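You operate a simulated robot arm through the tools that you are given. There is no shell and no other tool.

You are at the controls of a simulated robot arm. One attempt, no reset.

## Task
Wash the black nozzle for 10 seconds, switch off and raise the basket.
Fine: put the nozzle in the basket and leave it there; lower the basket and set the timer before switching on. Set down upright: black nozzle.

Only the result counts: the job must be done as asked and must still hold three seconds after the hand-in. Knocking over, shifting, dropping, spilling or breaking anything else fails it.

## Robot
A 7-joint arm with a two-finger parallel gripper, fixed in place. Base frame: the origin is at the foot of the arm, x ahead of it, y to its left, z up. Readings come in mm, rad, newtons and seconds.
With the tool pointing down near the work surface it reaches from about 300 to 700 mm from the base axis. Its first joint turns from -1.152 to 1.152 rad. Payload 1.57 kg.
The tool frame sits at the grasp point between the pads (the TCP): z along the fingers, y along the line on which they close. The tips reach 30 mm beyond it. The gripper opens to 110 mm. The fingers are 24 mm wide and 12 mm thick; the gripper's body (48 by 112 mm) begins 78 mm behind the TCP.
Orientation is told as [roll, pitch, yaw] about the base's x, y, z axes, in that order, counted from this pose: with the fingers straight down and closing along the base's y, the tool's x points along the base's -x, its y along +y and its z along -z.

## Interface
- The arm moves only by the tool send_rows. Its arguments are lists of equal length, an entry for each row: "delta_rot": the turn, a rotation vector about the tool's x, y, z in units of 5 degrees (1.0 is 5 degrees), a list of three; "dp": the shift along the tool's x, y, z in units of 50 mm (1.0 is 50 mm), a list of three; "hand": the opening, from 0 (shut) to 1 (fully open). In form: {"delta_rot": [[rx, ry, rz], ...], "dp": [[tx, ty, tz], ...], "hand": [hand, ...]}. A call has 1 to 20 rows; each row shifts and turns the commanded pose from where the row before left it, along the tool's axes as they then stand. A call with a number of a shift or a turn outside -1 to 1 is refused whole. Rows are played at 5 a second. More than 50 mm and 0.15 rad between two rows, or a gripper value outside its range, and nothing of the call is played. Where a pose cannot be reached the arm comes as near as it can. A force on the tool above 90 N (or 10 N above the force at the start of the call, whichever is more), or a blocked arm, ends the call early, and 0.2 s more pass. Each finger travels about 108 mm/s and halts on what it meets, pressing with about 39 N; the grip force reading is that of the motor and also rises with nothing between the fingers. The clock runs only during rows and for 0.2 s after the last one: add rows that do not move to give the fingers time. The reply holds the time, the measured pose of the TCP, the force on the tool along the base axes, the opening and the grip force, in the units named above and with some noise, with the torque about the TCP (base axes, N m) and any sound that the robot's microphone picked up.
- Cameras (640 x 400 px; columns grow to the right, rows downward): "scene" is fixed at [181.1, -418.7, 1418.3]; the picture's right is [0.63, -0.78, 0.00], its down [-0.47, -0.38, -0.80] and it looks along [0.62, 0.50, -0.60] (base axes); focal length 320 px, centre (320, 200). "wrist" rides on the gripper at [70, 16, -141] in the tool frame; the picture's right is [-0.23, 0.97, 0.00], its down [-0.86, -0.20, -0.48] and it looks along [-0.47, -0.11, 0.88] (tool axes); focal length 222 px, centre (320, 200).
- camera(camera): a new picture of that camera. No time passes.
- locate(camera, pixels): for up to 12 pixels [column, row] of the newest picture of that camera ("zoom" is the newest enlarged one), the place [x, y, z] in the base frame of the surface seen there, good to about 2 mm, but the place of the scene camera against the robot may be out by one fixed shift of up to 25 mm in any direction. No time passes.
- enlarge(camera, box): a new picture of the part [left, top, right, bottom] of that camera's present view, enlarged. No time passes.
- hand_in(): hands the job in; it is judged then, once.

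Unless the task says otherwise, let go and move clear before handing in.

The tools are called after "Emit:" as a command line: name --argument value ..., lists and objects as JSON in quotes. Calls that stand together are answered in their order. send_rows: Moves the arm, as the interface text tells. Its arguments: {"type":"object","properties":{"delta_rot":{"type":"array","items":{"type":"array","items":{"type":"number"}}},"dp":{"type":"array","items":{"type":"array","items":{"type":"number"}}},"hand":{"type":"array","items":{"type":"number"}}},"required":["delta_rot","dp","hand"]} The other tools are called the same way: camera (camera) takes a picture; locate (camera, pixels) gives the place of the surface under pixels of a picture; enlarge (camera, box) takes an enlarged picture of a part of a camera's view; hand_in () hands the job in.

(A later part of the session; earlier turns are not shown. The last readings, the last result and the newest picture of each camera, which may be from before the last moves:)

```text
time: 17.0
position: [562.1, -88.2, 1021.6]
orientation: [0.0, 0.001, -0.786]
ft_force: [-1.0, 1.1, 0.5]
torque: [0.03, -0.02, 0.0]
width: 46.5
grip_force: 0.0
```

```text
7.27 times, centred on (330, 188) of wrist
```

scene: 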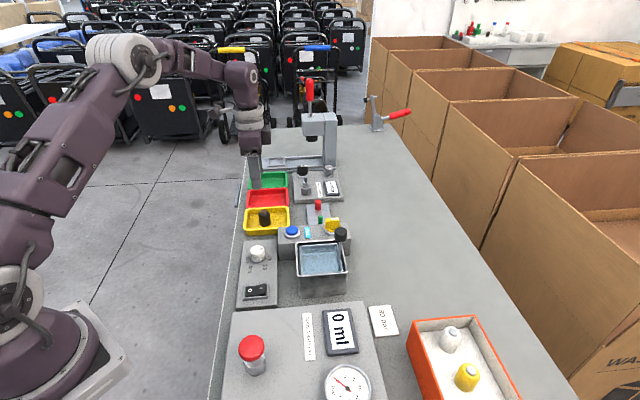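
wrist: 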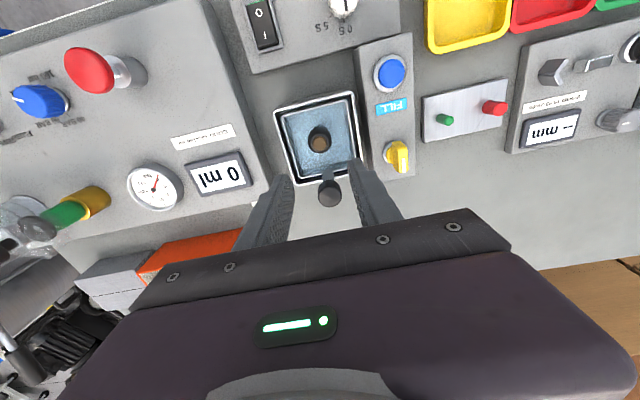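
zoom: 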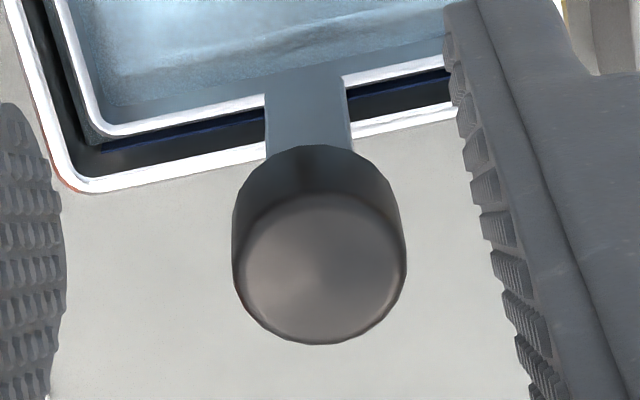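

Emit:
locate --camera "zoom" --pixels '[[320, 268], [245, 270], [398, 265], [320, 200], [320, 335], [310, 150], [310, 110], [275, 160], [360, 165], [237, 220], [402, 215], [120, 125]]'

Emit:
enlarge --camera "scene" --box '[325, 215, 360, 265]'

```text
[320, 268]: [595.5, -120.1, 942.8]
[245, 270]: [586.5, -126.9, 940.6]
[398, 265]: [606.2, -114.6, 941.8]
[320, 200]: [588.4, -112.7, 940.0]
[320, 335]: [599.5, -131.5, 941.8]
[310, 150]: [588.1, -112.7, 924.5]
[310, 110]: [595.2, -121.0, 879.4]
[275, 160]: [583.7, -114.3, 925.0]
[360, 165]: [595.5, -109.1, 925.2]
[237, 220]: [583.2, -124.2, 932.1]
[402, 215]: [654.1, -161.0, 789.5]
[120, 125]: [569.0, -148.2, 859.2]
```

```text
8.00 times, centred on (342, 240) of scene
```

zoom: 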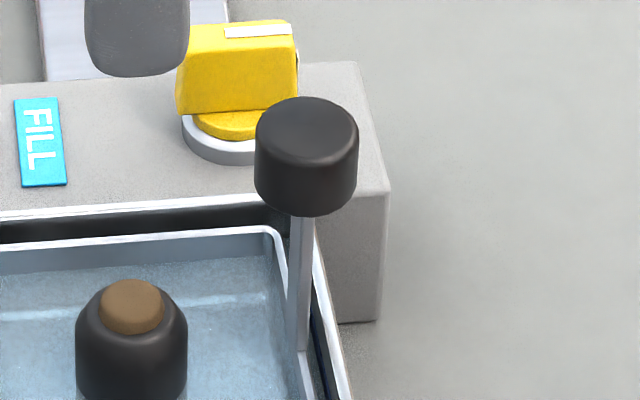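

The ball is a cylinder centred at about (595,-121), with its top at z≈942 and underside at z≈923. I'll close the fingers, move over it, and stop with the tips about 15 mm above it.

Emit:
send_rows --delta_rot '[[0, 0, 0], [0, 0, 0], [0, 0, 0], [0, 0, 0], [0, 0, 0]]' --dp '[[-0.5, 0.026, 0], [-0.434, 0, 0], [0, 0, 0.4], [0, 0, 0.32], [0, 0, 0]]' --hand '[0.2, 0, 0, 0, 0]'

Emit:
camera --camera "wrist"

Emit:
enlarge --camera "wrist" --box '[270, 120, 380, 230]'

Emit:
enlarge --camera "scene" --box '[285, 195, 375, 305]'

```text
time: 18.2
position: [595.0, -121.2, 984.4]
orientation: [0.0, 0.001, -0.787]
ft_force: [0.0, 0.0, -0.4]
torque: [0.0, 0.01, 0.03]
width: 0.0
grip_force: 21.3
```

```text
taken
```

wrist: 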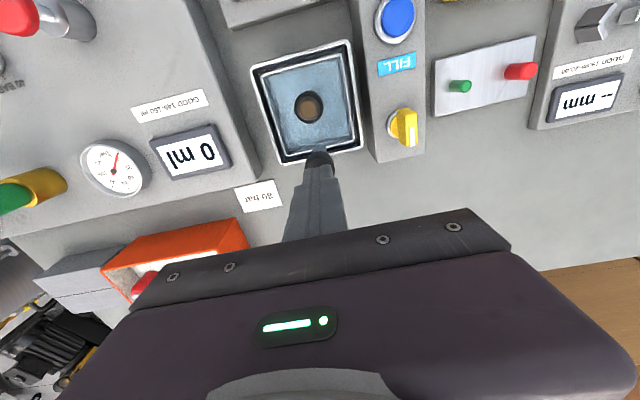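

```text
3.64 times, centred on (325, 175) of wrist
```

zoom: 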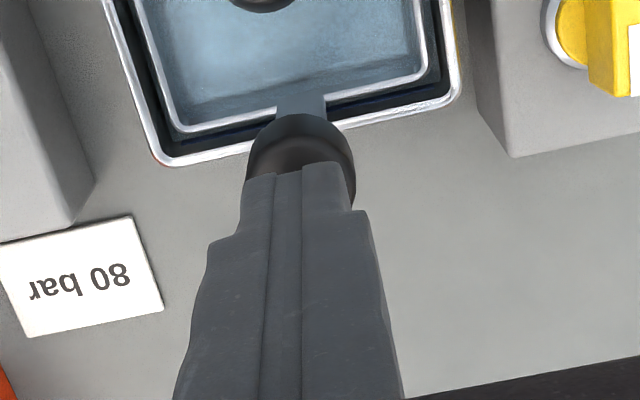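

```text
3.64 times, centred on (330, 250) of scene
```

zoom: 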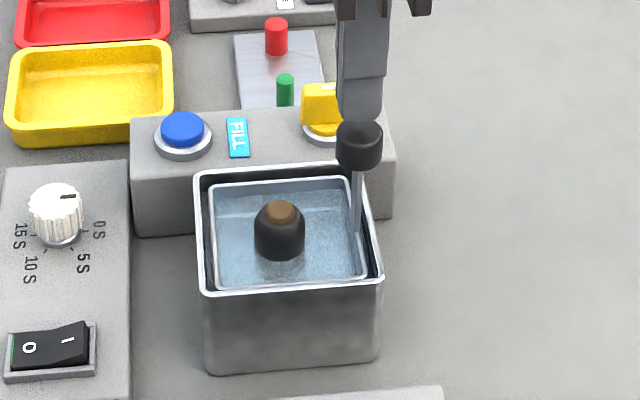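

The closed tips sit directly over the ball, about 12 mm above it. I'll descend slowly, pushing the handle down about 13 mm to begin with.

Emit:
send_rows --delta_rot '[[0, 0, 0], [0, 0, 0], [0, 0, 0], [0, 0, 0], [0, 0, 0], [0, 0, 0], [0, 0, 0]]' --dp '[[0, 0, 0.16], [0, 0, 0.08], [0, 0, 0.08], [0, 0, 0.08], [0, 0, 0.08], [0, 0, 0.06], [0, 0, 0]]' --hand '[0, 0, 0, 0, 0, 0, 0]'

Emit:
enlarge --camera "scene" --box '[285, 195, 375, 305]'

```text
time: 19.8
position: [595.7, -121.2, 958.2]
orientation: [0.0, 0.001, -0.786]
ft_force: [0.1, 0.1, 1.0]
torque: [0.01, -0.01, 0.0]
width: 0.0
grip_force: 21.0
```

```text
3.64 times, centred on (330, 250) of scene
```

zoom: 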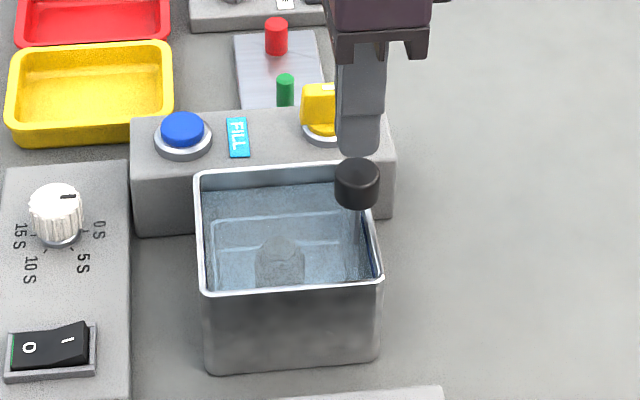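

The basket has dropped and the nozzle is now under water at (280,265) in the zoom, with the ball below the tip. I'll check the ball's height and then push gently to make sure it is fully down.

Emit:
camera --camera "wrist"

Emit:
enlarge --camera "wrist" --box '[260, 80, 380, 210]'

Emit:
enlarge --camera "scene" --box '[315, 215, 355, 265]'

Emit:
locate --camera "zoom" --pixels '[[320, 250], [300, 240], [340, 290], [300, 170]]'

```text
taken
```

wrist: 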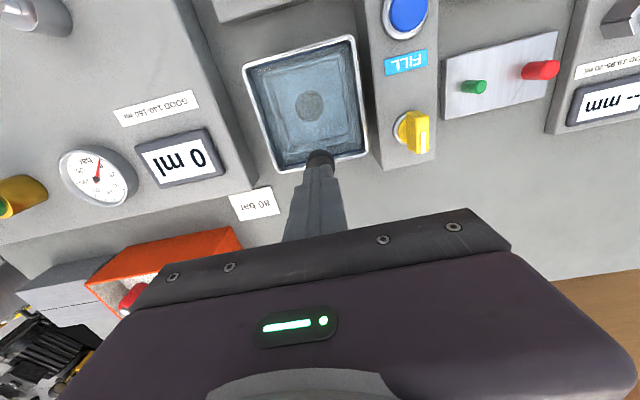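

```text
3.08 times, centred on (320, 145) of wrist
```

zoom: 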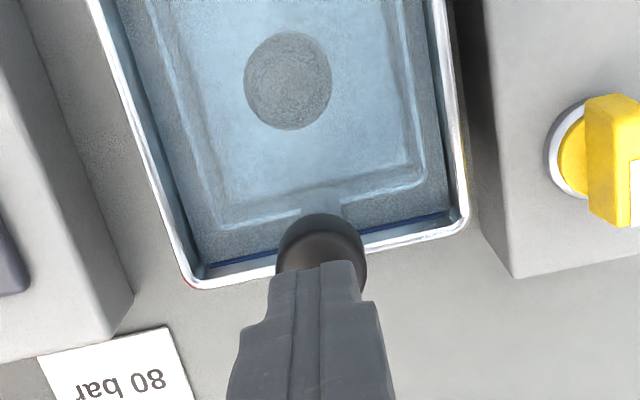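

```text
8.00 times, centred on (335, 240) of scene
```

zoom: 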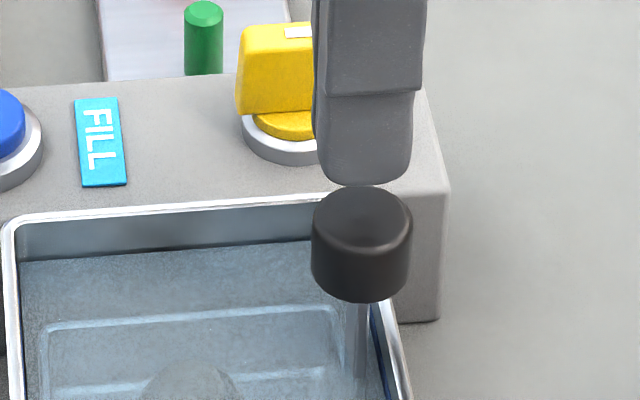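

```text
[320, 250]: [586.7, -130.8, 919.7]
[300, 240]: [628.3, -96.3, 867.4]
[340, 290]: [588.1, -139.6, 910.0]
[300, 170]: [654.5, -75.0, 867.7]
```

Emit:
locate --camera "zoom" --pixels '[[360, 225], [345, 215], [375, 240], [360, 290], [360, 178], [360, 330]]'

```text
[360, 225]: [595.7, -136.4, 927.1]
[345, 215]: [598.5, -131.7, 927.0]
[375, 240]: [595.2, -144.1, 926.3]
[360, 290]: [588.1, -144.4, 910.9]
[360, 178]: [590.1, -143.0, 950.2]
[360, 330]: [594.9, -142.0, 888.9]
```

The ball top is now at about z 909.5 (after the camera shift), 33 mm lower than before. I'll follow it down and press lightly to confirm it is at its lower stop.

Emit:
send_rows --delta_rot '[[0, 0, 0], [0, 0, 0], [0, 0, 0], [0, 0, 0], [0, 0, 0], [0, 0, 0]]' --dp '[[0, 0, 0.2], [0, 0, 0.1], [0, 0, 0.04], [0, 0, 0.03], [0, 0, 0.02], [0, 0, 0]]' --hand '[0, 0, 0, 0, 0, 0]'

```text
time: 21.2
position: [595.4, -121.1, 939.3]
orientation: [0.0, 0.0, -0.786]
ft_force: [-0.3, -0.1, 0.3]
torque: [0.01, 0.01, -0.02]
width: 0.0
grip_force: 21.1
```

No contact yet with the tips at about z 909. I'll go down a few more millimetres in 1.5 mm steps.

Emit:
send_rows --delta_rot '[[0, 0, 0], [0, 0, 0], [0, 0, 0], [0, 0, 0]]' --dp '[[0, 0, 0.03], [0, 0, 0.03], [0, 0, 0.02], [0, 0, 0]]' --hand '[0, 0, 0, 0]'

Emit:
enlarge --camera "scene" --box '[315, 215, 355, 265]'

```text
time: 22.2
position: [595.6, -122.0, 938.2]
orientation: [0.001, -0.004, -0.785]
ft_force: [-6.1, 2.1, 37.9]
torque: [0.15, 0.29, -0.11]
width: 0.1
grip_force: 21.6
```

```text
8.00 times, centred on (335, 240) of scene
```

zoom: 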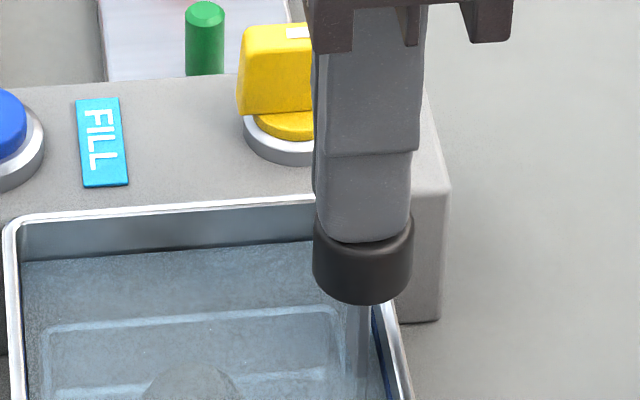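

The arm met a firm stop at 38 N, so the basket is fully down. I'll back off upward to a safe height.

Emit:
send_rows --delta_rot '[[0, 0, 0], [0, 0, 0], [0, 0, 0], [0, 0, 0], [0, 0, 0]]' --dp '[[0, 0, -0.1], [0, 0, -0.4], [0, 0, -0.5], [0, 0, -0.5], [0, 0, 0]]' --hand '[0, 0, 0, 0, 0]'

Emit:
enlarge --camera "scene" --box '[285, 205, 365, 305]'

```text
time: 23.4
position: [596.8, -122.9, 1008.8]
orientation: [0.0, -0.002, -0.785]
ft_force: [0.0, -0.8, 0.1]
torque: [0.01, 0.0, 0.0]
width: 0.0
grip_force: 21.4
```

```text
4.00 times, centred on (325, 255) of scene
```

zoom: 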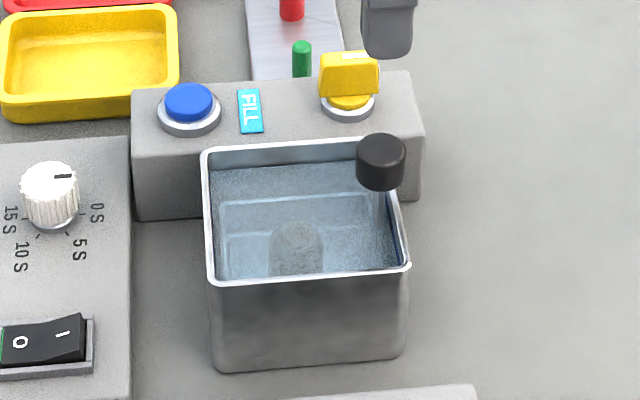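

The nozzle is submerged and upright, and the rocker still shows "0" pressed. I'll go to the dial at about (503,54), turning the wrist toward yaw +60° so that I can make the 120° clockwise turn in one grip.

Emit:
send_rows --delta_rot '[[0, 0, 0], [0, 0, 0], [0, 0, 0], [0, 0, 0], [0, 0, 0], [0, 0, -1], [0, 0, -1], [0, 0, -1], [0, 0, -1], [0, 0, -1], [0, 0, -1], [0, 0, -1], [0, 0, -1], [0, 0, -1], [0, 0, 0]]' --dp '[[0.764, 0.238, 0], [0.764, 0.238, 0], [0.764, 0.238, 0], [0.764, 0.238, 0], [0.764, 0.238, 0], [0, 0, 0], [0, 0, 0], [0, 0, 0], [0, 0, 0], [0, 0, 0], [0, 0, 0], [0, 0, 0], [0, 0, 0], [0, 0, 0], [0, 0, 0]]' --hand '[0, 0, 0, 0, 0, 0.5, 0.5, 0.5, 0.5, 0.5, 0.5, 0.5, 0.5, 0.5, 0.5]'

Emit:
camera --camera "wrist"

Emit:
enlarge --camera "wrist" --box '[250, 80, 400, 220]'

```text
time: 26.6
position: [501.6, 54.8, 1010.3]
orientation: [0.0, 0.001, 0.005]
ft_force: [1.0, 1.2, -0.3]
torque: [0.02, 0.01, -0.02]
width: 55.2
grip_force: 0.0
```

```text
taken
```

wrist: 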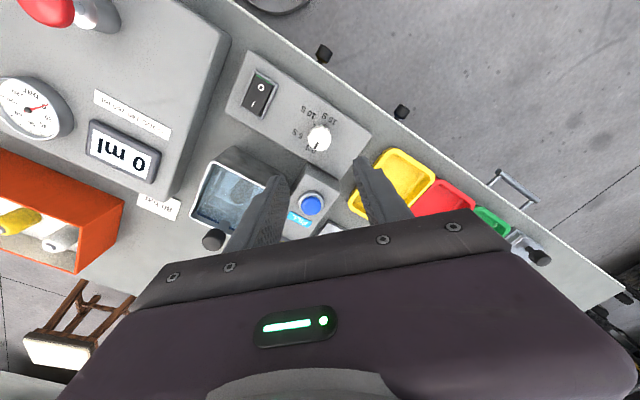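

```text
2.86 times, centred on (325, 150) of wrist
```

zoom: 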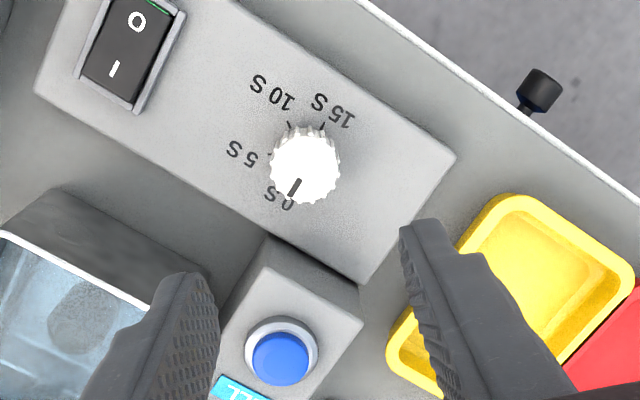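

Over the dial now, which appears at (319,139) in the wrist picture, with the rocker at (259,92). I'll zoom in tightly and locate the knob's edges, the ticks and the switch.

Emit:
enlarge --camera "wrist" --box '[290, 108, 350, 165]'

Emit:
locate --camera "zoom" --pixels '[[306, 205], [230, 210], [385, 205], [306, 130], [306, 285], [290, 250], [245, 145], [360, 140], [240, 265], [370, 270], [320, 105], [210, 120]]'

Emit:
enlarge --camera "wrist" --box '[225, 55, 295, 125]'

```text
7.02 times, centred on (320, 136) of wrist
```

zoom: 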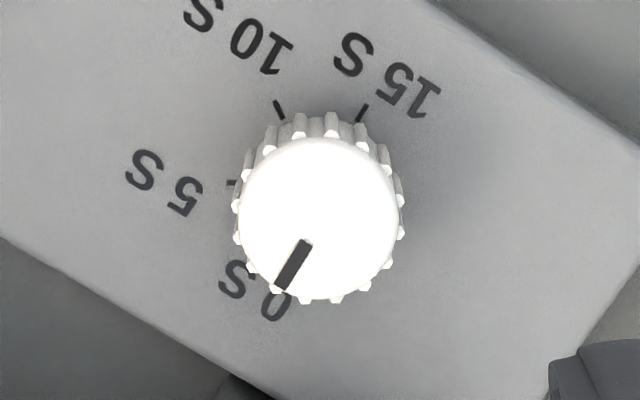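

```text
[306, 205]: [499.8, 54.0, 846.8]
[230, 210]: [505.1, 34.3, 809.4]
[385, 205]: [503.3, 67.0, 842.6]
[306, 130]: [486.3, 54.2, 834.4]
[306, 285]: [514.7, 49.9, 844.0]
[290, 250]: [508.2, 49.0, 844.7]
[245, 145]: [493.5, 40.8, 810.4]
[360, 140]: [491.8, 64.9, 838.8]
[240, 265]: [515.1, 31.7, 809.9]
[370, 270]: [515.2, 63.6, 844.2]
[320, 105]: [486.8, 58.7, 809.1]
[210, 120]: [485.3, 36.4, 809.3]
```

```text
5.71 times, centred on (260, 90) of wrist
```

zoom: 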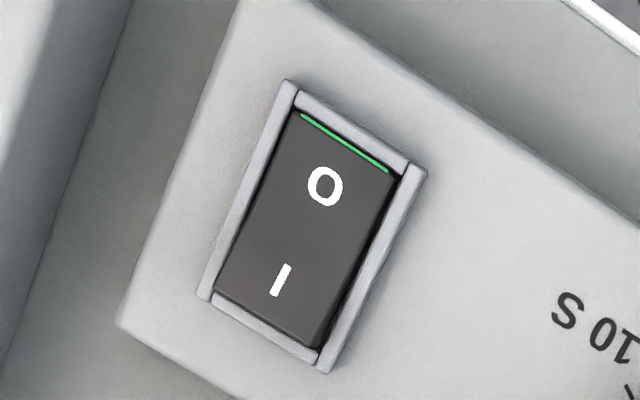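

Emit:
locate --camera "zoom" --pixels '[[324, 187], [280, 280], [340, 150], [265, 315], [302, 235], [300, 105], [380, 165], [225, 285], [315, 335], [255, 235], [350, 250], [450, 250]]'

Emit:
enlarge --camera "wrist" --box '[290, 108, 350, 165]'

Emit:
locate --camera "zoom" --pixels '[[319, 217], [243, 217], [395, 217], [319, 142], [319, 292], [304, 245], [282, 285], [278, 110], [362, 112], [232, 183], [265, 165], [372, 270]]'

```text
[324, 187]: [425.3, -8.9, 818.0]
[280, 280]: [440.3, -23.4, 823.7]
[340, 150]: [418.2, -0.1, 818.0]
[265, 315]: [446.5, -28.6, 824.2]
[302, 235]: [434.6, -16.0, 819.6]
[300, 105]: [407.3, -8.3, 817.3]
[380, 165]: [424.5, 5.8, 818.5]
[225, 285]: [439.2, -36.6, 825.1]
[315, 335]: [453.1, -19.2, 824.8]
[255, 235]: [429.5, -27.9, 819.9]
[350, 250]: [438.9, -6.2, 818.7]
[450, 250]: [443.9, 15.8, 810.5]
```

```text
7.02 times, centred on (320, 136) of wrist
```

zoom: 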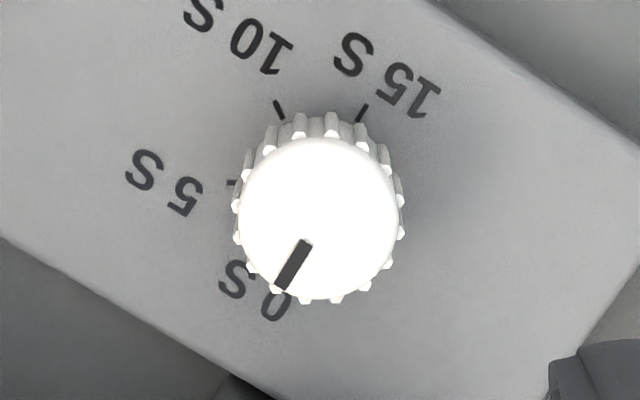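

```text
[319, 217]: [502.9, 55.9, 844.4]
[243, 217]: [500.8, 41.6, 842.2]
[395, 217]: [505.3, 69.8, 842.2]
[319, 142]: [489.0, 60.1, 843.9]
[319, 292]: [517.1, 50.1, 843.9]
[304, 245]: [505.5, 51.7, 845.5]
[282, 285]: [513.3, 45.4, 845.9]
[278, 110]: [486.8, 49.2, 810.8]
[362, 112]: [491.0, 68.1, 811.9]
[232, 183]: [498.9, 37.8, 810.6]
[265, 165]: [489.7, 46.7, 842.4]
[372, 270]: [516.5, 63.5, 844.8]
```

The knob is centred at (503.0,55.6) with a diameter of about 28 mm, its top at z≈844, and its mark at -45° (0 S). I'll turn to yaw +60° while lowering to about z 920.

Emit:
send_rows --delta_rot '[[0, 0, -1], [0, 0, -1], [0, 0, -1], [0, 0, -1], [0, 0, -1], [0, 0, -1], [0, 0, -1], [0, 0, -1], [0, 0, -1], [0, 0, -1], [0, 0, -1], [0, 0, -1], [0, 0, 0], [0, 0, 0]]' --dp '[[0, 0, 0.15], [0, 0, 0.15], [0, 0, 0.15], [0, 0, 0.15], [0, 0, 0.15], [0, 0, 0.15], [0, 0, 0.15], [0, 0, 0.15], [0, 0, 0.15], [0, 0, 0.15], [0, 0, 0.15], [0, 0, 0.15], [0, 0, 0], [0, 0, 0]]' --hand '[0.48, 0.48, 0.48, 0.48, 0.48, 0.48, 0.48, 0.48, 0.48, 0.48, 0.48, 0.48, 0.48, 0.48]'

Emit:
camera --camera "wrist"

Emit:
enlarge --camera "wrist" --box '[250, 100, 400, 240]'

Emit:
camera --camera "scene"

```text
time: 29.6
position: [502.4, 55.4, 918.9]
orientation: [0.0, 0.001, 1.047]
ft_force: [0.1, 0.0, 0.0]
torque: [0.03, 0.01, 0.02]
width: 52.8
grip_force: 0.1
```

```text
taken
```

wrist: 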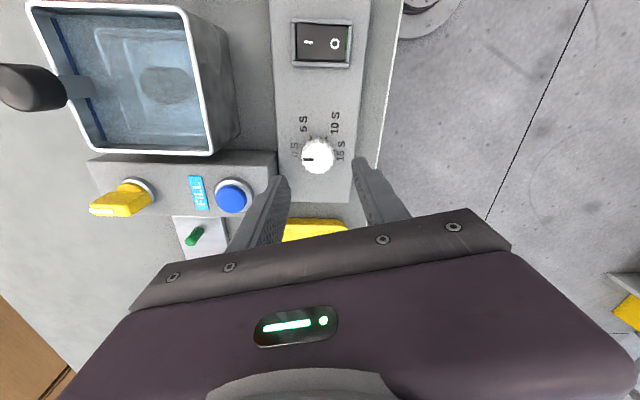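

```text
2.86 times, centred on (325, 170) of wrist
```

zoom: 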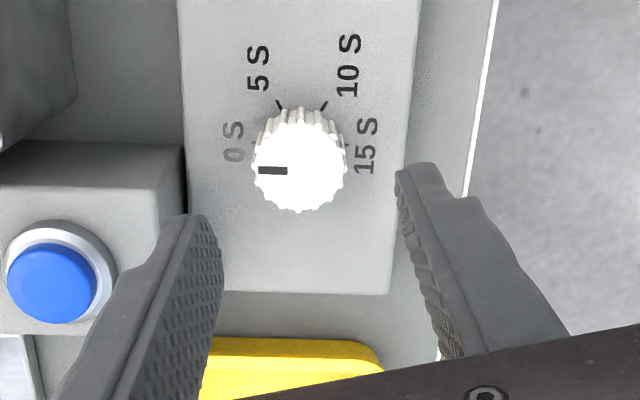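

```text
taken
```

scene: 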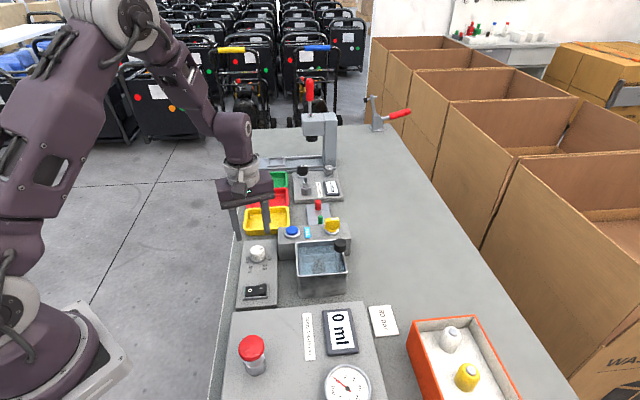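

The knob is between the fingers at (305,162) in the zoom, but the left finger is near the FILL box. I'll check the box corner position and the knob centre from this view.

Emit:
locate --camera "zoom" --pixels '[[178, 152], [165, 190], [60, 190], [55, 280], [302, 162], [258, 165], [345, 165], [302, 117], [302, 208], [410, 280], [220, 280], [195, 225]]'

```text
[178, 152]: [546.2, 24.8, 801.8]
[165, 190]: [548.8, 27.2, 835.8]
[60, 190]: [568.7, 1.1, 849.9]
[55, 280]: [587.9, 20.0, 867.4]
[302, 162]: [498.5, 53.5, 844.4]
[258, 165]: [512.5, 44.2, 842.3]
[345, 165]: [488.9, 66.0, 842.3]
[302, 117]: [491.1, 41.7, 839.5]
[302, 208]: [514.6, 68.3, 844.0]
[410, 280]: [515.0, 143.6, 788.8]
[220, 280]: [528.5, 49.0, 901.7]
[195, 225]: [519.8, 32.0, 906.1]
```

The FILL box face is about 52 mm from the knob axis and the finger reaches 40 mm, so there is clearance. I'll descend to TCP z≈850 with the fingers open.

Emit:
send_rows --delta_rot '[[0, 0, 0], [0, 0, 0], [0, 0, 0], [0, 0, 0], [0, 0, 0]]' --dp '[[0, 0, 0.5], [0, 0, 0.5], [0, 0, 0.26], [0, 0, 0.12], [0, 0, 0]]' --hand '[0.48, 0.48, 0.48, 0.48, 0.48]'

Emit:
camera --camera "wrist"

Emit:
enlarge --camera "wrist" --box '[250, 120, 400, 260]'

Emit:
enlarge --camera "scene" --box '[220, 200, 320, 310]'

```text
time: 30.8
position: [503.4, 55.2, 850.0]
orientation: [0.0, 0.0, 1.049]
ft_force: [0.1, 0.3, 0.3]
torque: [0.02, 0.04, -0.03]
width: 52.8
grip_force: 0.1
```

```text
taken
```

wrist: 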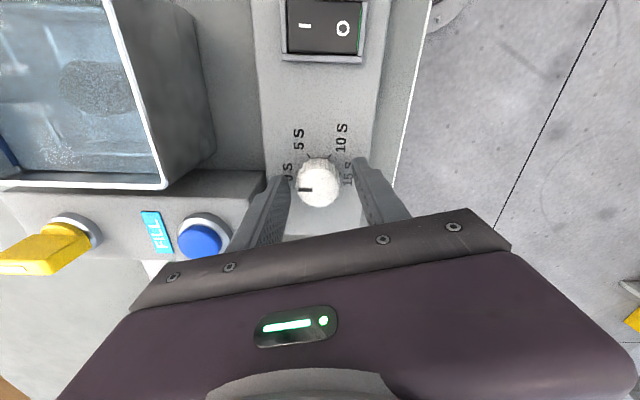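

```text
2.86 times, centred on (325, 190) of wrist
```

zoom: 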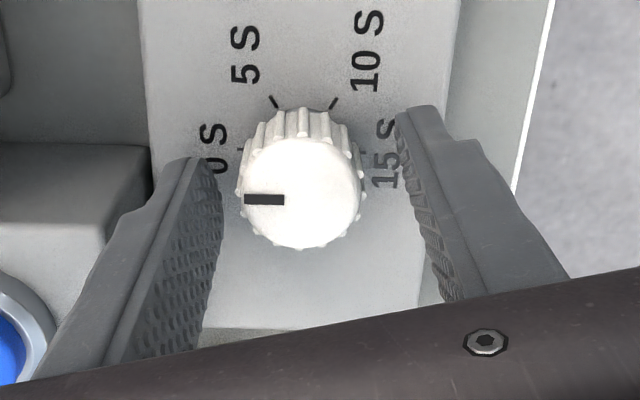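

```text
3.64 times, centred on (270, 255) of scene
```

zoom: 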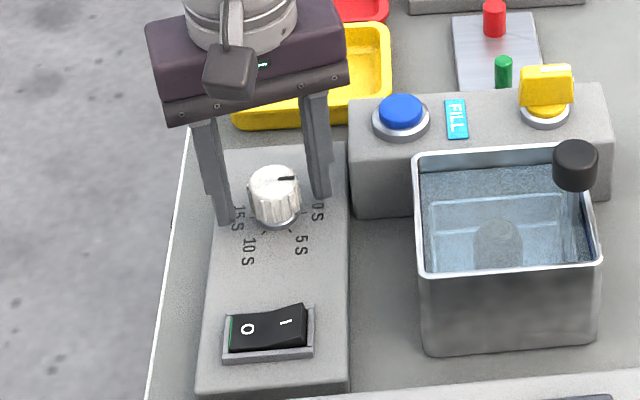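

The fingers straddle the knob and the tips are just above the box. I'll measure the knob centre once more at close range before gripping.

Emit:
enlarge --camera "wrist" --box '[280, 140, 360, 230]'

Emit:
locate --camera "zoom" --pixels '[[305, 215], [220, 220], [385, 215], [305, 135], [305, 292], [232, 170], [375, 165], [240, 270], [370, 270]]'

```text
4.44 times, centred on (320, 185) of wrist
```

zoom: 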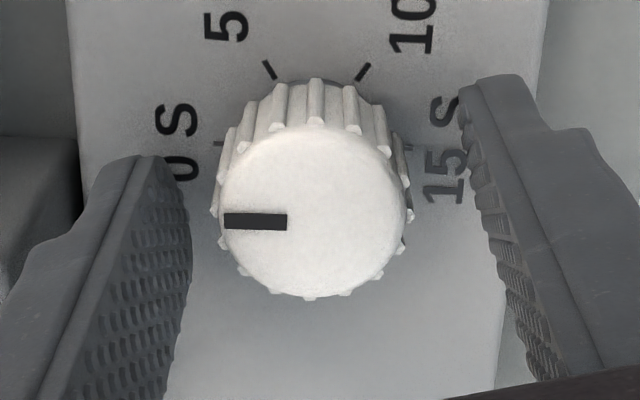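

```text
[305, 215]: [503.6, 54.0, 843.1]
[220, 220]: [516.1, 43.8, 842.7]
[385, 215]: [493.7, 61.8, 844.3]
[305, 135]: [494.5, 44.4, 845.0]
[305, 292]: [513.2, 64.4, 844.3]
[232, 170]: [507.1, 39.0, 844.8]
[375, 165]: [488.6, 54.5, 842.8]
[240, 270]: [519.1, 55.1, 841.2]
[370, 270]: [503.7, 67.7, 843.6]
```

The knob is centred at about (503,54.6), within 1 mm of the TCP. I'll close on it.

Emit:
send_rows --delta_rot '[[0, 0, 0], [0, 0, 0], [0, 0, 0], [0, 0, 0]]' --dp '[[0, 0, 0], [0, 0, 0], [0, 0, 0], [0, 0, 0]]' --hand '[0.35, 0.15, 0.15, 0.15]'

Emit:
enlarge --camera "wrist" --box '[280, 140, 360, 230]'

```text
time: 31.8
position: [503.2, 54.8, 850.5]
orientation: [-0.002, -0.002, 1.046]
ft_force: [15.0, -8.4, -8.4]
torque: [0.12, -0.44, -0.04]
width: 33.5
grip_force: 41.0
```

```text
4.44 times, centred on (320, 185) of wrist
```

zoom: 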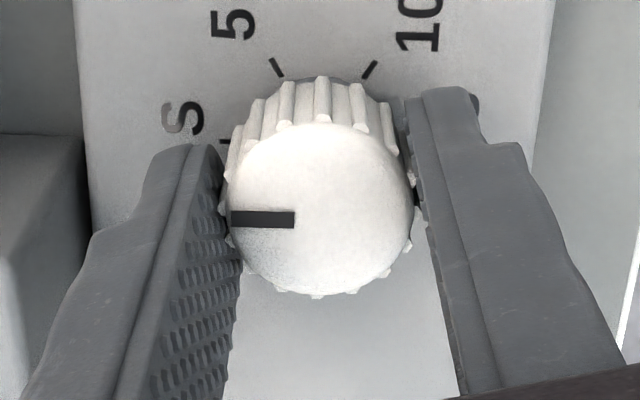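

The knob is held at 33.5 mm, with a 17 N sideways force along the closing line, so I'm slightly off-centre. I'll shift about 1 mm toward tool -y to relieve it.

Emit:
send_rows --delta_rot '[[0, 0, 0], [0, 0, 0]]' --dp '[[0, -0.02, 0], [0, 0, 0]]' --hand '[0.15, 0.15]'

```text
time: 32.4
position: [504.2, 54.9, 850.8]
orientation: [0.0, 0.0, 1.048]
ft_force: [12.8, -11.4, -9.7]
torque: [0.56, -0.76, -0.2]
width: 33.6
grip_force: 41.4
```

Emit:
send_rows --delta_rot '[[0, 0, 0], [0, 0, 0]]' --dp '[[0, -0.03, 0], [0, 0, 0]]' --hand '[0.15, 0.15]'

Emit:
enlarge --camera "wrist" --box '[280, 140, 360, 230]'

```text
time: 33.0
position: [504.2, 55.2, 850.5]
orientation: [0.003, 0.002, 1.049]
ft_force: [-1.8, -4.4, 6.2]
torque: [0.21, -0.05, -0.25]
width: 33.5
grip_force: 41.8
```

```text
4.44 times, centred on (320, 185) of wrist
```

zoom: 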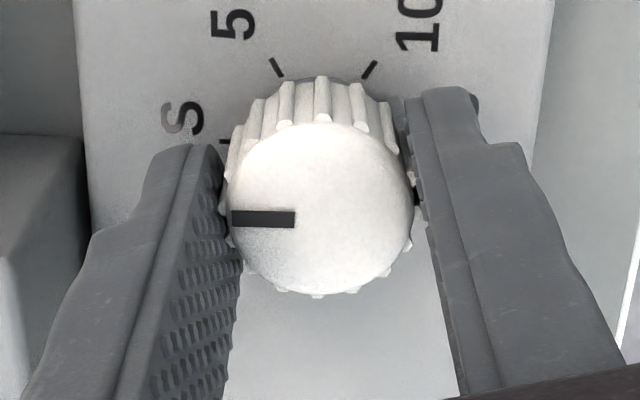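

The lateral force is now only a few newtons. I'll begin turning clockwise, 30° first, and check that the mark follows.

Emit:
send_rows --delta_rot '[[0, 0, 1], [0, 0, 1], [0, 0, 1], [0, 0, 1], [0, 0, 1], [0, 0, 1], [0, 0, 0]]' --dp '[[0, 0, 0], [0, 0, 0], [0, 0, 0], [0, 0, 0], [0, 0, 0], [0, 0, 0], [0, 0, 0]]' --hand '[0.15, 0.15, 0.15, 0.15, 0.15, 0.15, 0.15]'

Emit:
enlarge --camera "wrist" --box '[280, 140, 360, 230]'

```text
time: 34.6
position: [504.8, 53.9, 851.0]
orientation: [0.0, 0.0, 0.52]
ft_force: [-13.1, 0.1, 11.0]
torque: [-0.27, 0.82, -0.02]
width: 33.4
grip_force: 41.5
```

```text
4.44 times, centred on (320, 185) of wrist
```

zoom: 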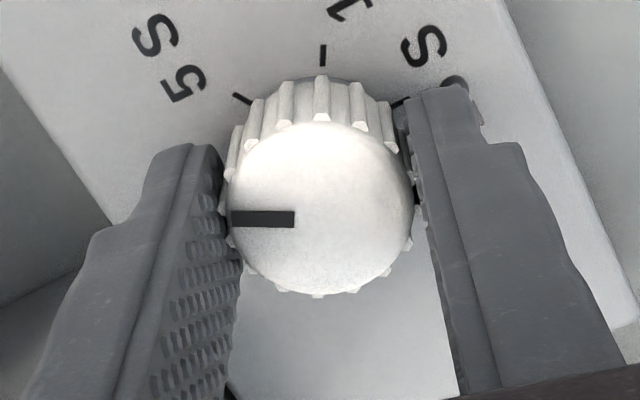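

The knob follows the gripper; the lateral force is 13 N, so I'll correct about 1.2 mm and keep turning another 45°.

Emit:
send_rows --delta_rot '[[0, 0, 0], [0, 0, 1], [0, 0, 1], [0, 0, 1], [0, 0, 1], [0, 0, 1], [0, 0, 1], [0, 0, 1], [0, 0, 1], [0, 0, 1], [0, 0, 0]]' --dp '[[0.02, 0.018, 0], [0, 0, 0], [0, 0, 0], [0, 0, 0], [0, 0, 0], [0, 0, 0], [0, 0, 0], [0, 0, 0], [0, 0, 0], [0, 0, 0], [0, 0, 0]]' --hand '[0.15, 0.15, 0.15, 0.15, 0.15, 0.15, 0.15, 0.15, 0.15, 0.15, 0.15]'

Emit:
enlarge --camera "wrist" --box '[270, 110, 370, 230]'

```text
time: 37.0
position: [504.5, 55.4, 851.1]
orientation: [0.002, 0.0, -0.263]
ft_force: [9.9, -17.7, -17.4]
torque: [-0.54, -0.7, 0.0]
width: 33.5
grip_force: 41.4
```

```text
3.33 times, centred on (320, 170) of wrist
```

zoom: 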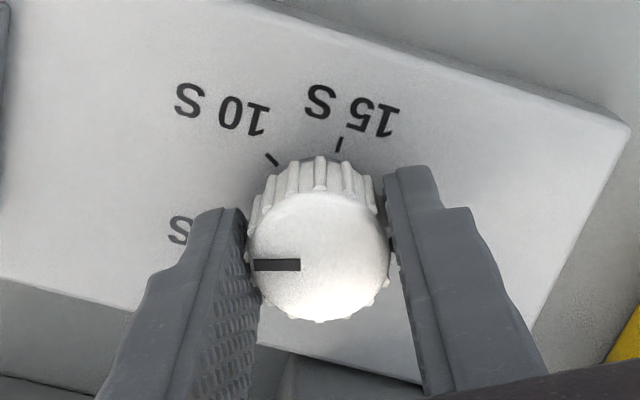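

75° is done and the mark still tracks the fingers. I'll shift about 1.2 mm along the force direction and turn the remaining 45°, to yaw -60°.

Emit:
send_rows --delta_rot '[[0, 0, 0], [0, 0, 1], [0, 0, 1], [0, 0, 1], [0, 0, 1], [0, 0, 1], [0, 0, 1], [0, 0, 1], [0, 0, 1], [0, 0, 1], [0, 0, 0]]' --dp '[[-0.02, -0.02, 0], [0, 0, 0], [0, 0, 0], [0, 0, 0], [0, 0, 0], [0, 0, 0], [0, 0, 0], [0, 0, 0], [0, 0, 0], [0, 0, 0], [0, 0, 0]]' --hand '[0.15, 0.15, 0.15, 0.15, 0.15, 0.15, 0.15, 0.15, 0.15, 0.15, 0.15]'

Emit:
camera --camera "wrist"

Emit:
enlarge --camera "wrist" --box '[270, 110, 370, 230]'

Emit:
enlarge --camera "scene" --box '[235, 235, 285, 285]'

```text
time: 39.4
position: [505.1, 55.4, 851.6]
orientation: [0.002, 0.002, -1.046]
ft_force: [4.7, 4.2, -20.3]
torque: [0.12, 0.03, 0.01]
width: 33.0
grip_force: 41.8
```

```text
taken
```

wrist: 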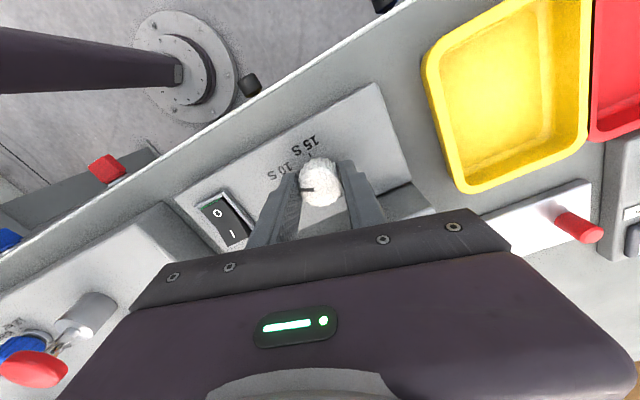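

```text
3.33 times, centred on (320, 170) of wrist
```

zoom: 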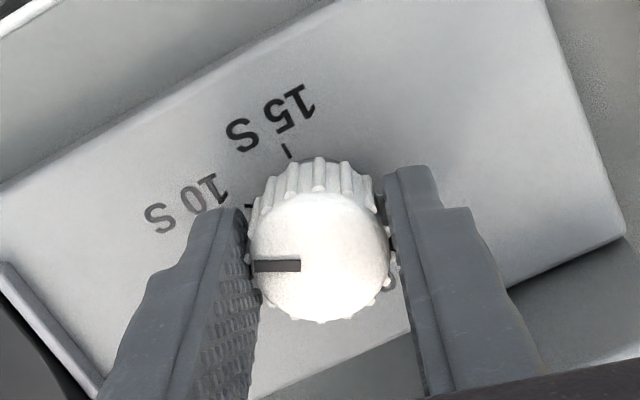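

```text
8.00 times, centred on (260, 260) of scene
```

zoom: 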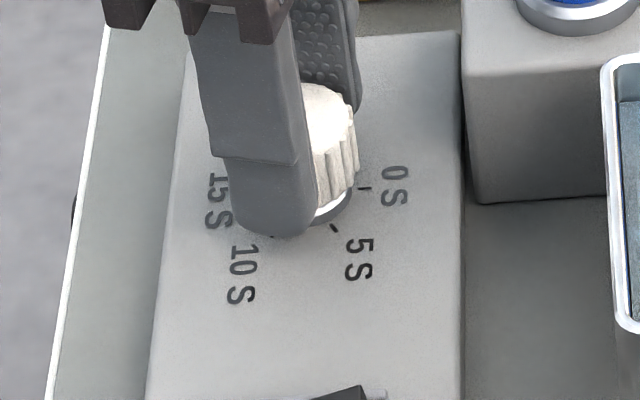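

The 120° turn is complete and the mark points left in the wrist view, toward the 10 S tick. I'll release and rise to read the dial.

Emit:
send_rows --delta_rot '[[0, 0, 0], [0, 0, 0], [0, 0, 0], [0, 0, 0], [0, 0, 0], [0, 0, 0]]' --dp '[[0, 0, 0], [0, 0, 0], [0, 0, -0.4], [0, 0, -0.8], [0, 0, -0.8], [0, 0, 0]]' --hand '[0.48, 0.48, 0.48, 0.48, 0.48, 0.48]'

Emit:
camera --camera "wrist"

Emit:
enlarge --camera "wrist" --box '[280, 110, 360, 190]'

Emit:
enlarge --camera "scene" --box '[235, 235, 285, 285]'

```text
time: 40.8
position: [504.1, 53.7, 951.5]
orientation: [0.0, 0.002, -1.047]
ft_force: [0.4, -0.2, 0.2]
torque: [0.0, -0.03, -0.04]
width: 52.9
grip_force: 0.0
```

```text
taken
```

wrist: 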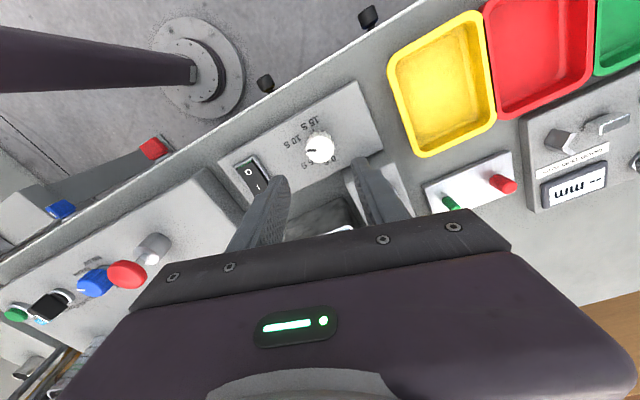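

```text
5.00 times, centred on (320, 150) of wrist
```

zoom: 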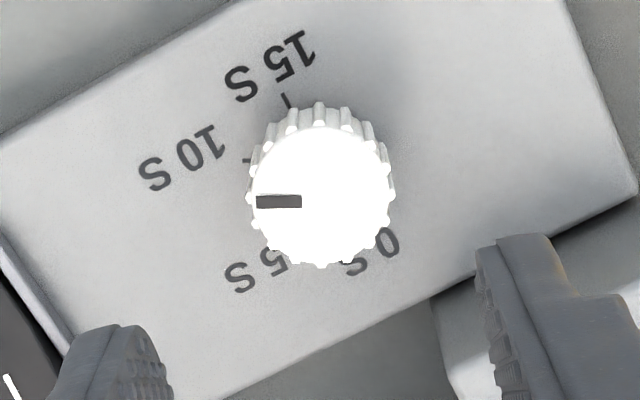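

```text
8.00 times, centred on (260, 260) of scene
```

zoom: 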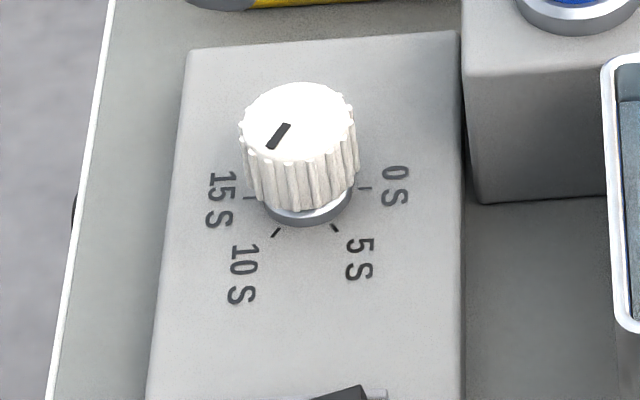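

The mark now points toward 10 S. I'll measure the mark's angle against the ticks precisely.

Emit:
locate --camera "zoom" --pixels '[[288, 126], [270, 148], [276, 233], [250, 198], [334, 227], [364, 188], [281, 228], [270, 237], [296, 122], [243, 125], [352, 120]]'

Emit:
enlarge --camera "wrist" --box '[295, 125, 345, 170]'

```text
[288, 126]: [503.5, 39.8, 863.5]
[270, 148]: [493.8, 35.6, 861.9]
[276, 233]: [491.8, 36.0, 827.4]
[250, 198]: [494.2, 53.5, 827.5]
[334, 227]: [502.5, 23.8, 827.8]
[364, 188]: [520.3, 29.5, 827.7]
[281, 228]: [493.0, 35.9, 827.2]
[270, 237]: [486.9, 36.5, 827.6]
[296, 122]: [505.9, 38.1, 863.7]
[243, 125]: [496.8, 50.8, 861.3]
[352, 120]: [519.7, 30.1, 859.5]
```

```text
8.89 times, centred on (320, 148) of wrist
```

zoom: 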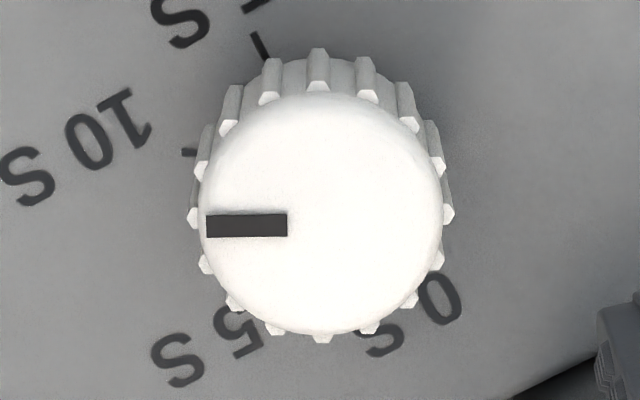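

Emit:
locate --camera "zoom" --pixels '[[208, 227], [285, 225], [320, 215], [188, 152], [182, 152], [196, 153], [262, 47], [202, 215], [440, 215], [320, 95], [320, 335]]'

```text
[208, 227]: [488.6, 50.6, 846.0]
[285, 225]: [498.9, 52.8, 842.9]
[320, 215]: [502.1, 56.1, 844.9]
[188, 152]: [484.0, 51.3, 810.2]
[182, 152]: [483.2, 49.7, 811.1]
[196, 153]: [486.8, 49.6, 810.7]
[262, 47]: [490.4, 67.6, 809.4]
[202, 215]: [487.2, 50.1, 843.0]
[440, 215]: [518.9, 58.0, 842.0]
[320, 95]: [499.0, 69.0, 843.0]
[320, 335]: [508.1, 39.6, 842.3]
```

The mark sits at about -165°, aligned with the 10 S tick, so the timer is set to 10 s. Next I'll close the fingers, square up to yaw -45°, and move above the "I" end of the rocker at about (442.5,-25.5).

Emit:
send_rows --delta_rot '[[0, 0, -1], [0, 0, -1], [0, 0, -1], [0, 0, 0], [0, 0, 0], [0, 0, 0], [0, 0, 0], [0, 0, 0], [0, 0, 0], [0, 0, 0]]' --dp '[[0, 0, -0.1], [0, 0, 0], [0, 0, 0], [-0.086, -0.667, 0], [-0.086, -0.667, 0], [-0.086, -0.667, 0], [0, 0, 0.4], [0, 0, 0.4], [0, 0, 0.4], [0, 0, 0]]' --hand '[0.2, 0, 0, 0, 0, 0, 0, 0, 0, 0]'

Emit:
camera --camera "wrist"

Emit:
enlarge --camera "wrist" --box '[260, 110, 380, 230]'

Emit:
enlarge --camera "scene" --box '[225, 250, 295, 320]'

```text
time: 43.0
position: [443.0, -26.0, 895.8]
orientation: [-0.001, 0.0, -0.784]
ft_force: [-0.1, -0.4, 0.3]
torque: [-0.01, -0.04, 0.01]
width: 0.3
grip_force: 20.9
```

```text
taken
```

wrist: 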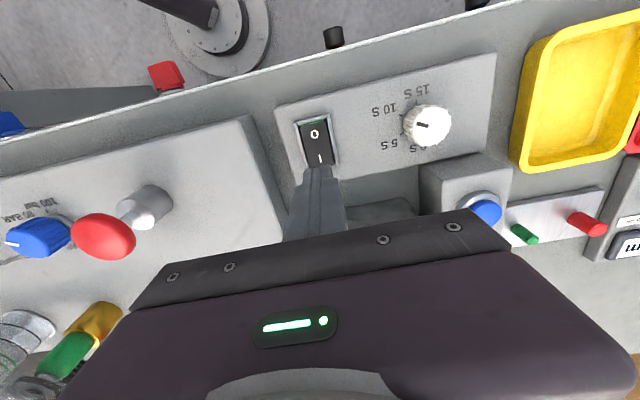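

```text
3.33 times, centred on (320, 170) of wrist
```

zoom: 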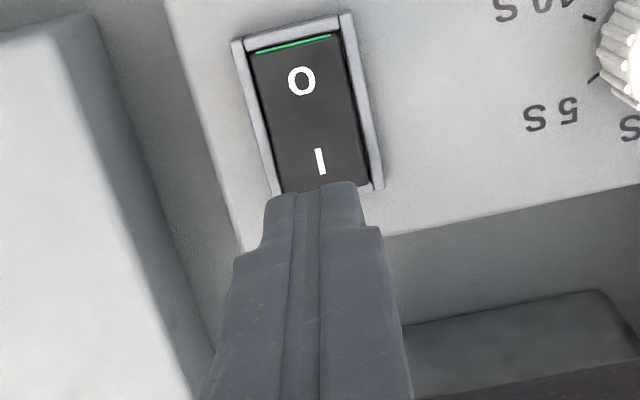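

```text
5.71 times, centred on (260, 285) of scene
```

zoom: 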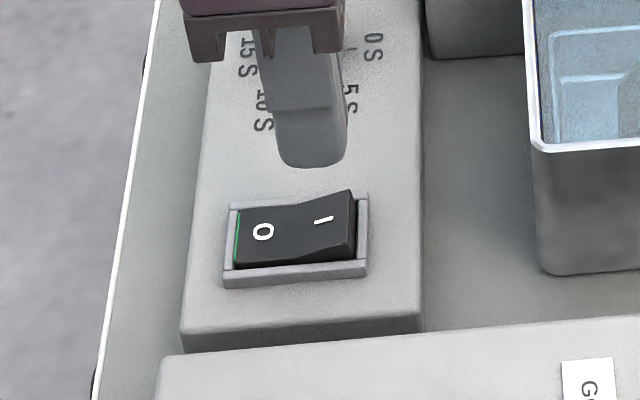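

The closed tips are above the "I" end. I'll confirm the rocker's location from this closer view.

Emit:
enlarge --camera "wrist" --box '[280, 105, 360, 185]'

Emit:
locate --camera "zoom" --pixels '[[292, 150], [318, 268], [280, 95], [305, 210], [265, 210], [355, 210], [235, 170], [370, 170], [340, 310], [390, 300], [230, 120], [350, 70]]'

```text
5.00 times, centred on (320, 145) of wrist
```

zoom: 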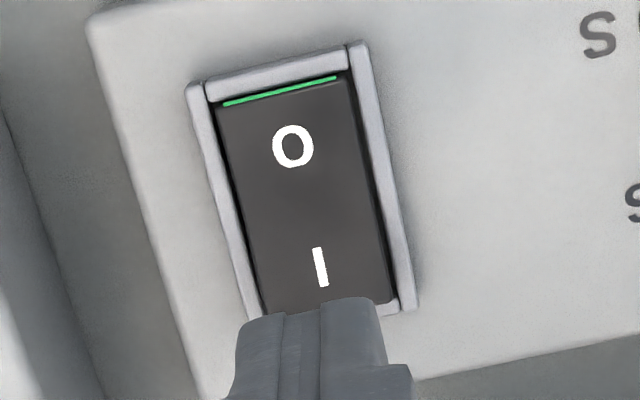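

```text
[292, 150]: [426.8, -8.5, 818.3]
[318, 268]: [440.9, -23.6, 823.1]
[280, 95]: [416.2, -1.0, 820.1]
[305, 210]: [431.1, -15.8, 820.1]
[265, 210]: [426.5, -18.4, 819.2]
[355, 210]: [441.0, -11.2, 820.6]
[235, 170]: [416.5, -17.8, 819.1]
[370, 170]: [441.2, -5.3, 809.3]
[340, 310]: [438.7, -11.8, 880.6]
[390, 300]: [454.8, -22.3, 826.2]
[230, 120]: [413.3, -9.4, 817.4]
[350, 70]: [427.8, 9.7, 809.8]
```

The rocker's pivot is at about (434,-16) and my tips are 13.6 mm along toward "I", as intended. I'll lower to just above the "I" end (tips at about z 829).

Emit:
send_rows --delta_rot '[[0, 0, 0], [0, 0, 0], [0, 0, 0]]' --dp '[[0, 0, 0.5], [0, 0, 0.24], [0, 0, 0]]' --hand '[0, 0, 0]'

Emit:
enlarge --camera "scene" --box '[230, 260, 290, 310]'

```text
time: 43.8
position: [443.2, -25.9, 859.7]
orientation: [-0.001, -0.001, -0.787]
ft_force: [0.7, 0.2, 0.5]
torque: [0.01, 0.01, 0.02]
width: 0.1
grip_force: 21.0
```

```text
8.00 times, centred on (260, 285) of scene
```

zoom: 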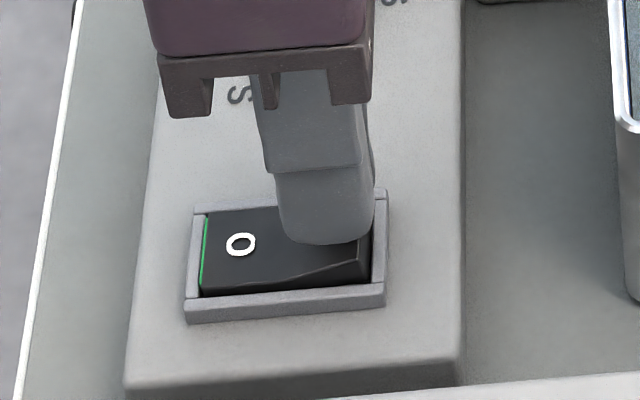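

The tips hover over the "I" half without touching the frame. I'll press down in small steps and watch the force and sound.

Emit:
send_rows --delta_rot '[[0, 0, 0], [0, 0, 0], [0, 0, 0], [0, 0, 0]]' --dp '[[0, 0, 0.06], [0, 0, 0.04], [0, 0, 0.03], [0, 0, 0.03]]' --hand '[0, 0, 0, 0]'

```text
time: 44.8
position: [443.0, -25.6, 852.3]
orientation: [0.001, -0.001, -0.787]
ft_force: [-4.6, -2.2, 55.8]
torque: [0.4, 0.57, -0.13]
width: 0.2
grip_force: 20.7
```

The force is 56 N with no sound reported. I'll check the rocker before pressing any further.

Emit:
enlarge --camera "scene" --box '[230, 260, 290, 310]'

Emit:
enlarge --camera "wrist" --box '[280, 105, 380, 215]'

```text
8.00 times, centred on (260, 285) of scene
```

zoom: 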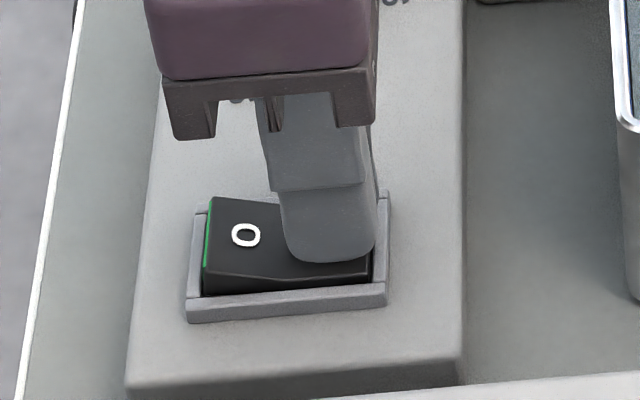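

```text
3.64 times, centred on (330, 160) of wrist
```

zoom: 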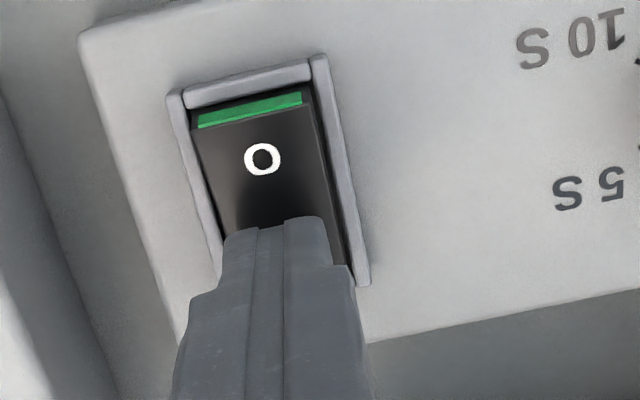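

The rocker has flipped: the "O" end is now high with the green edge showing, so it came on at about t≈44.5. I'll lift off, move over to the "O" end, and wait out the 10 s there.

Emit:
send_rows --delta_rot '[[0, 0, 0], [0, 0, 0], [0, 0, 0]]' --dp '[[0, 0, -0.4], [0.54, 0, 0], [0, 0, 0]]' --hand '[0, 0, 0]'

Emit:
enlarge --camera "scene" --box '[230, 220, 350, 310]'

Emit:
camera --camera "wrist"

```text
time: 45.6
position: [422.4, -5.0, 869.9]
orientation: [-0.001, 0.001, -0.784]
ft_force: [0.1, 0.8, -0.5]
torque: [-0.02, 0.0, -0.01]
width: 0.0
grip_force: 21.6
```

```text
4.44 times, centred on (290, 265) of scene
```

zoom: 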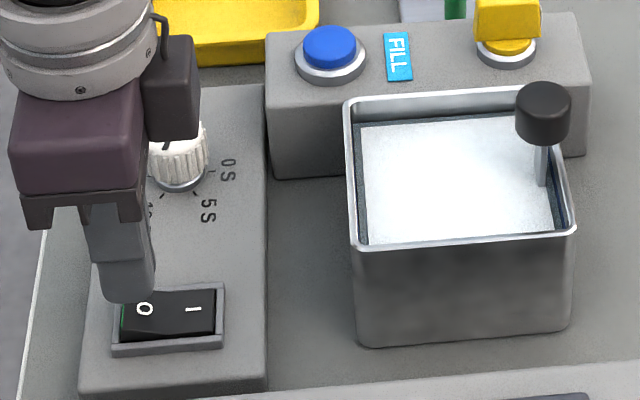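

```text
taken
```

wrist: 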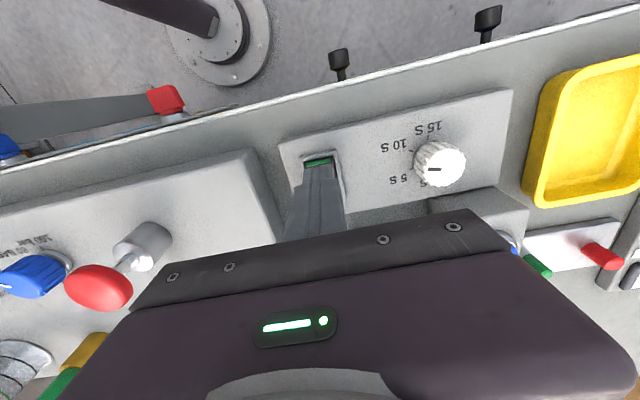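

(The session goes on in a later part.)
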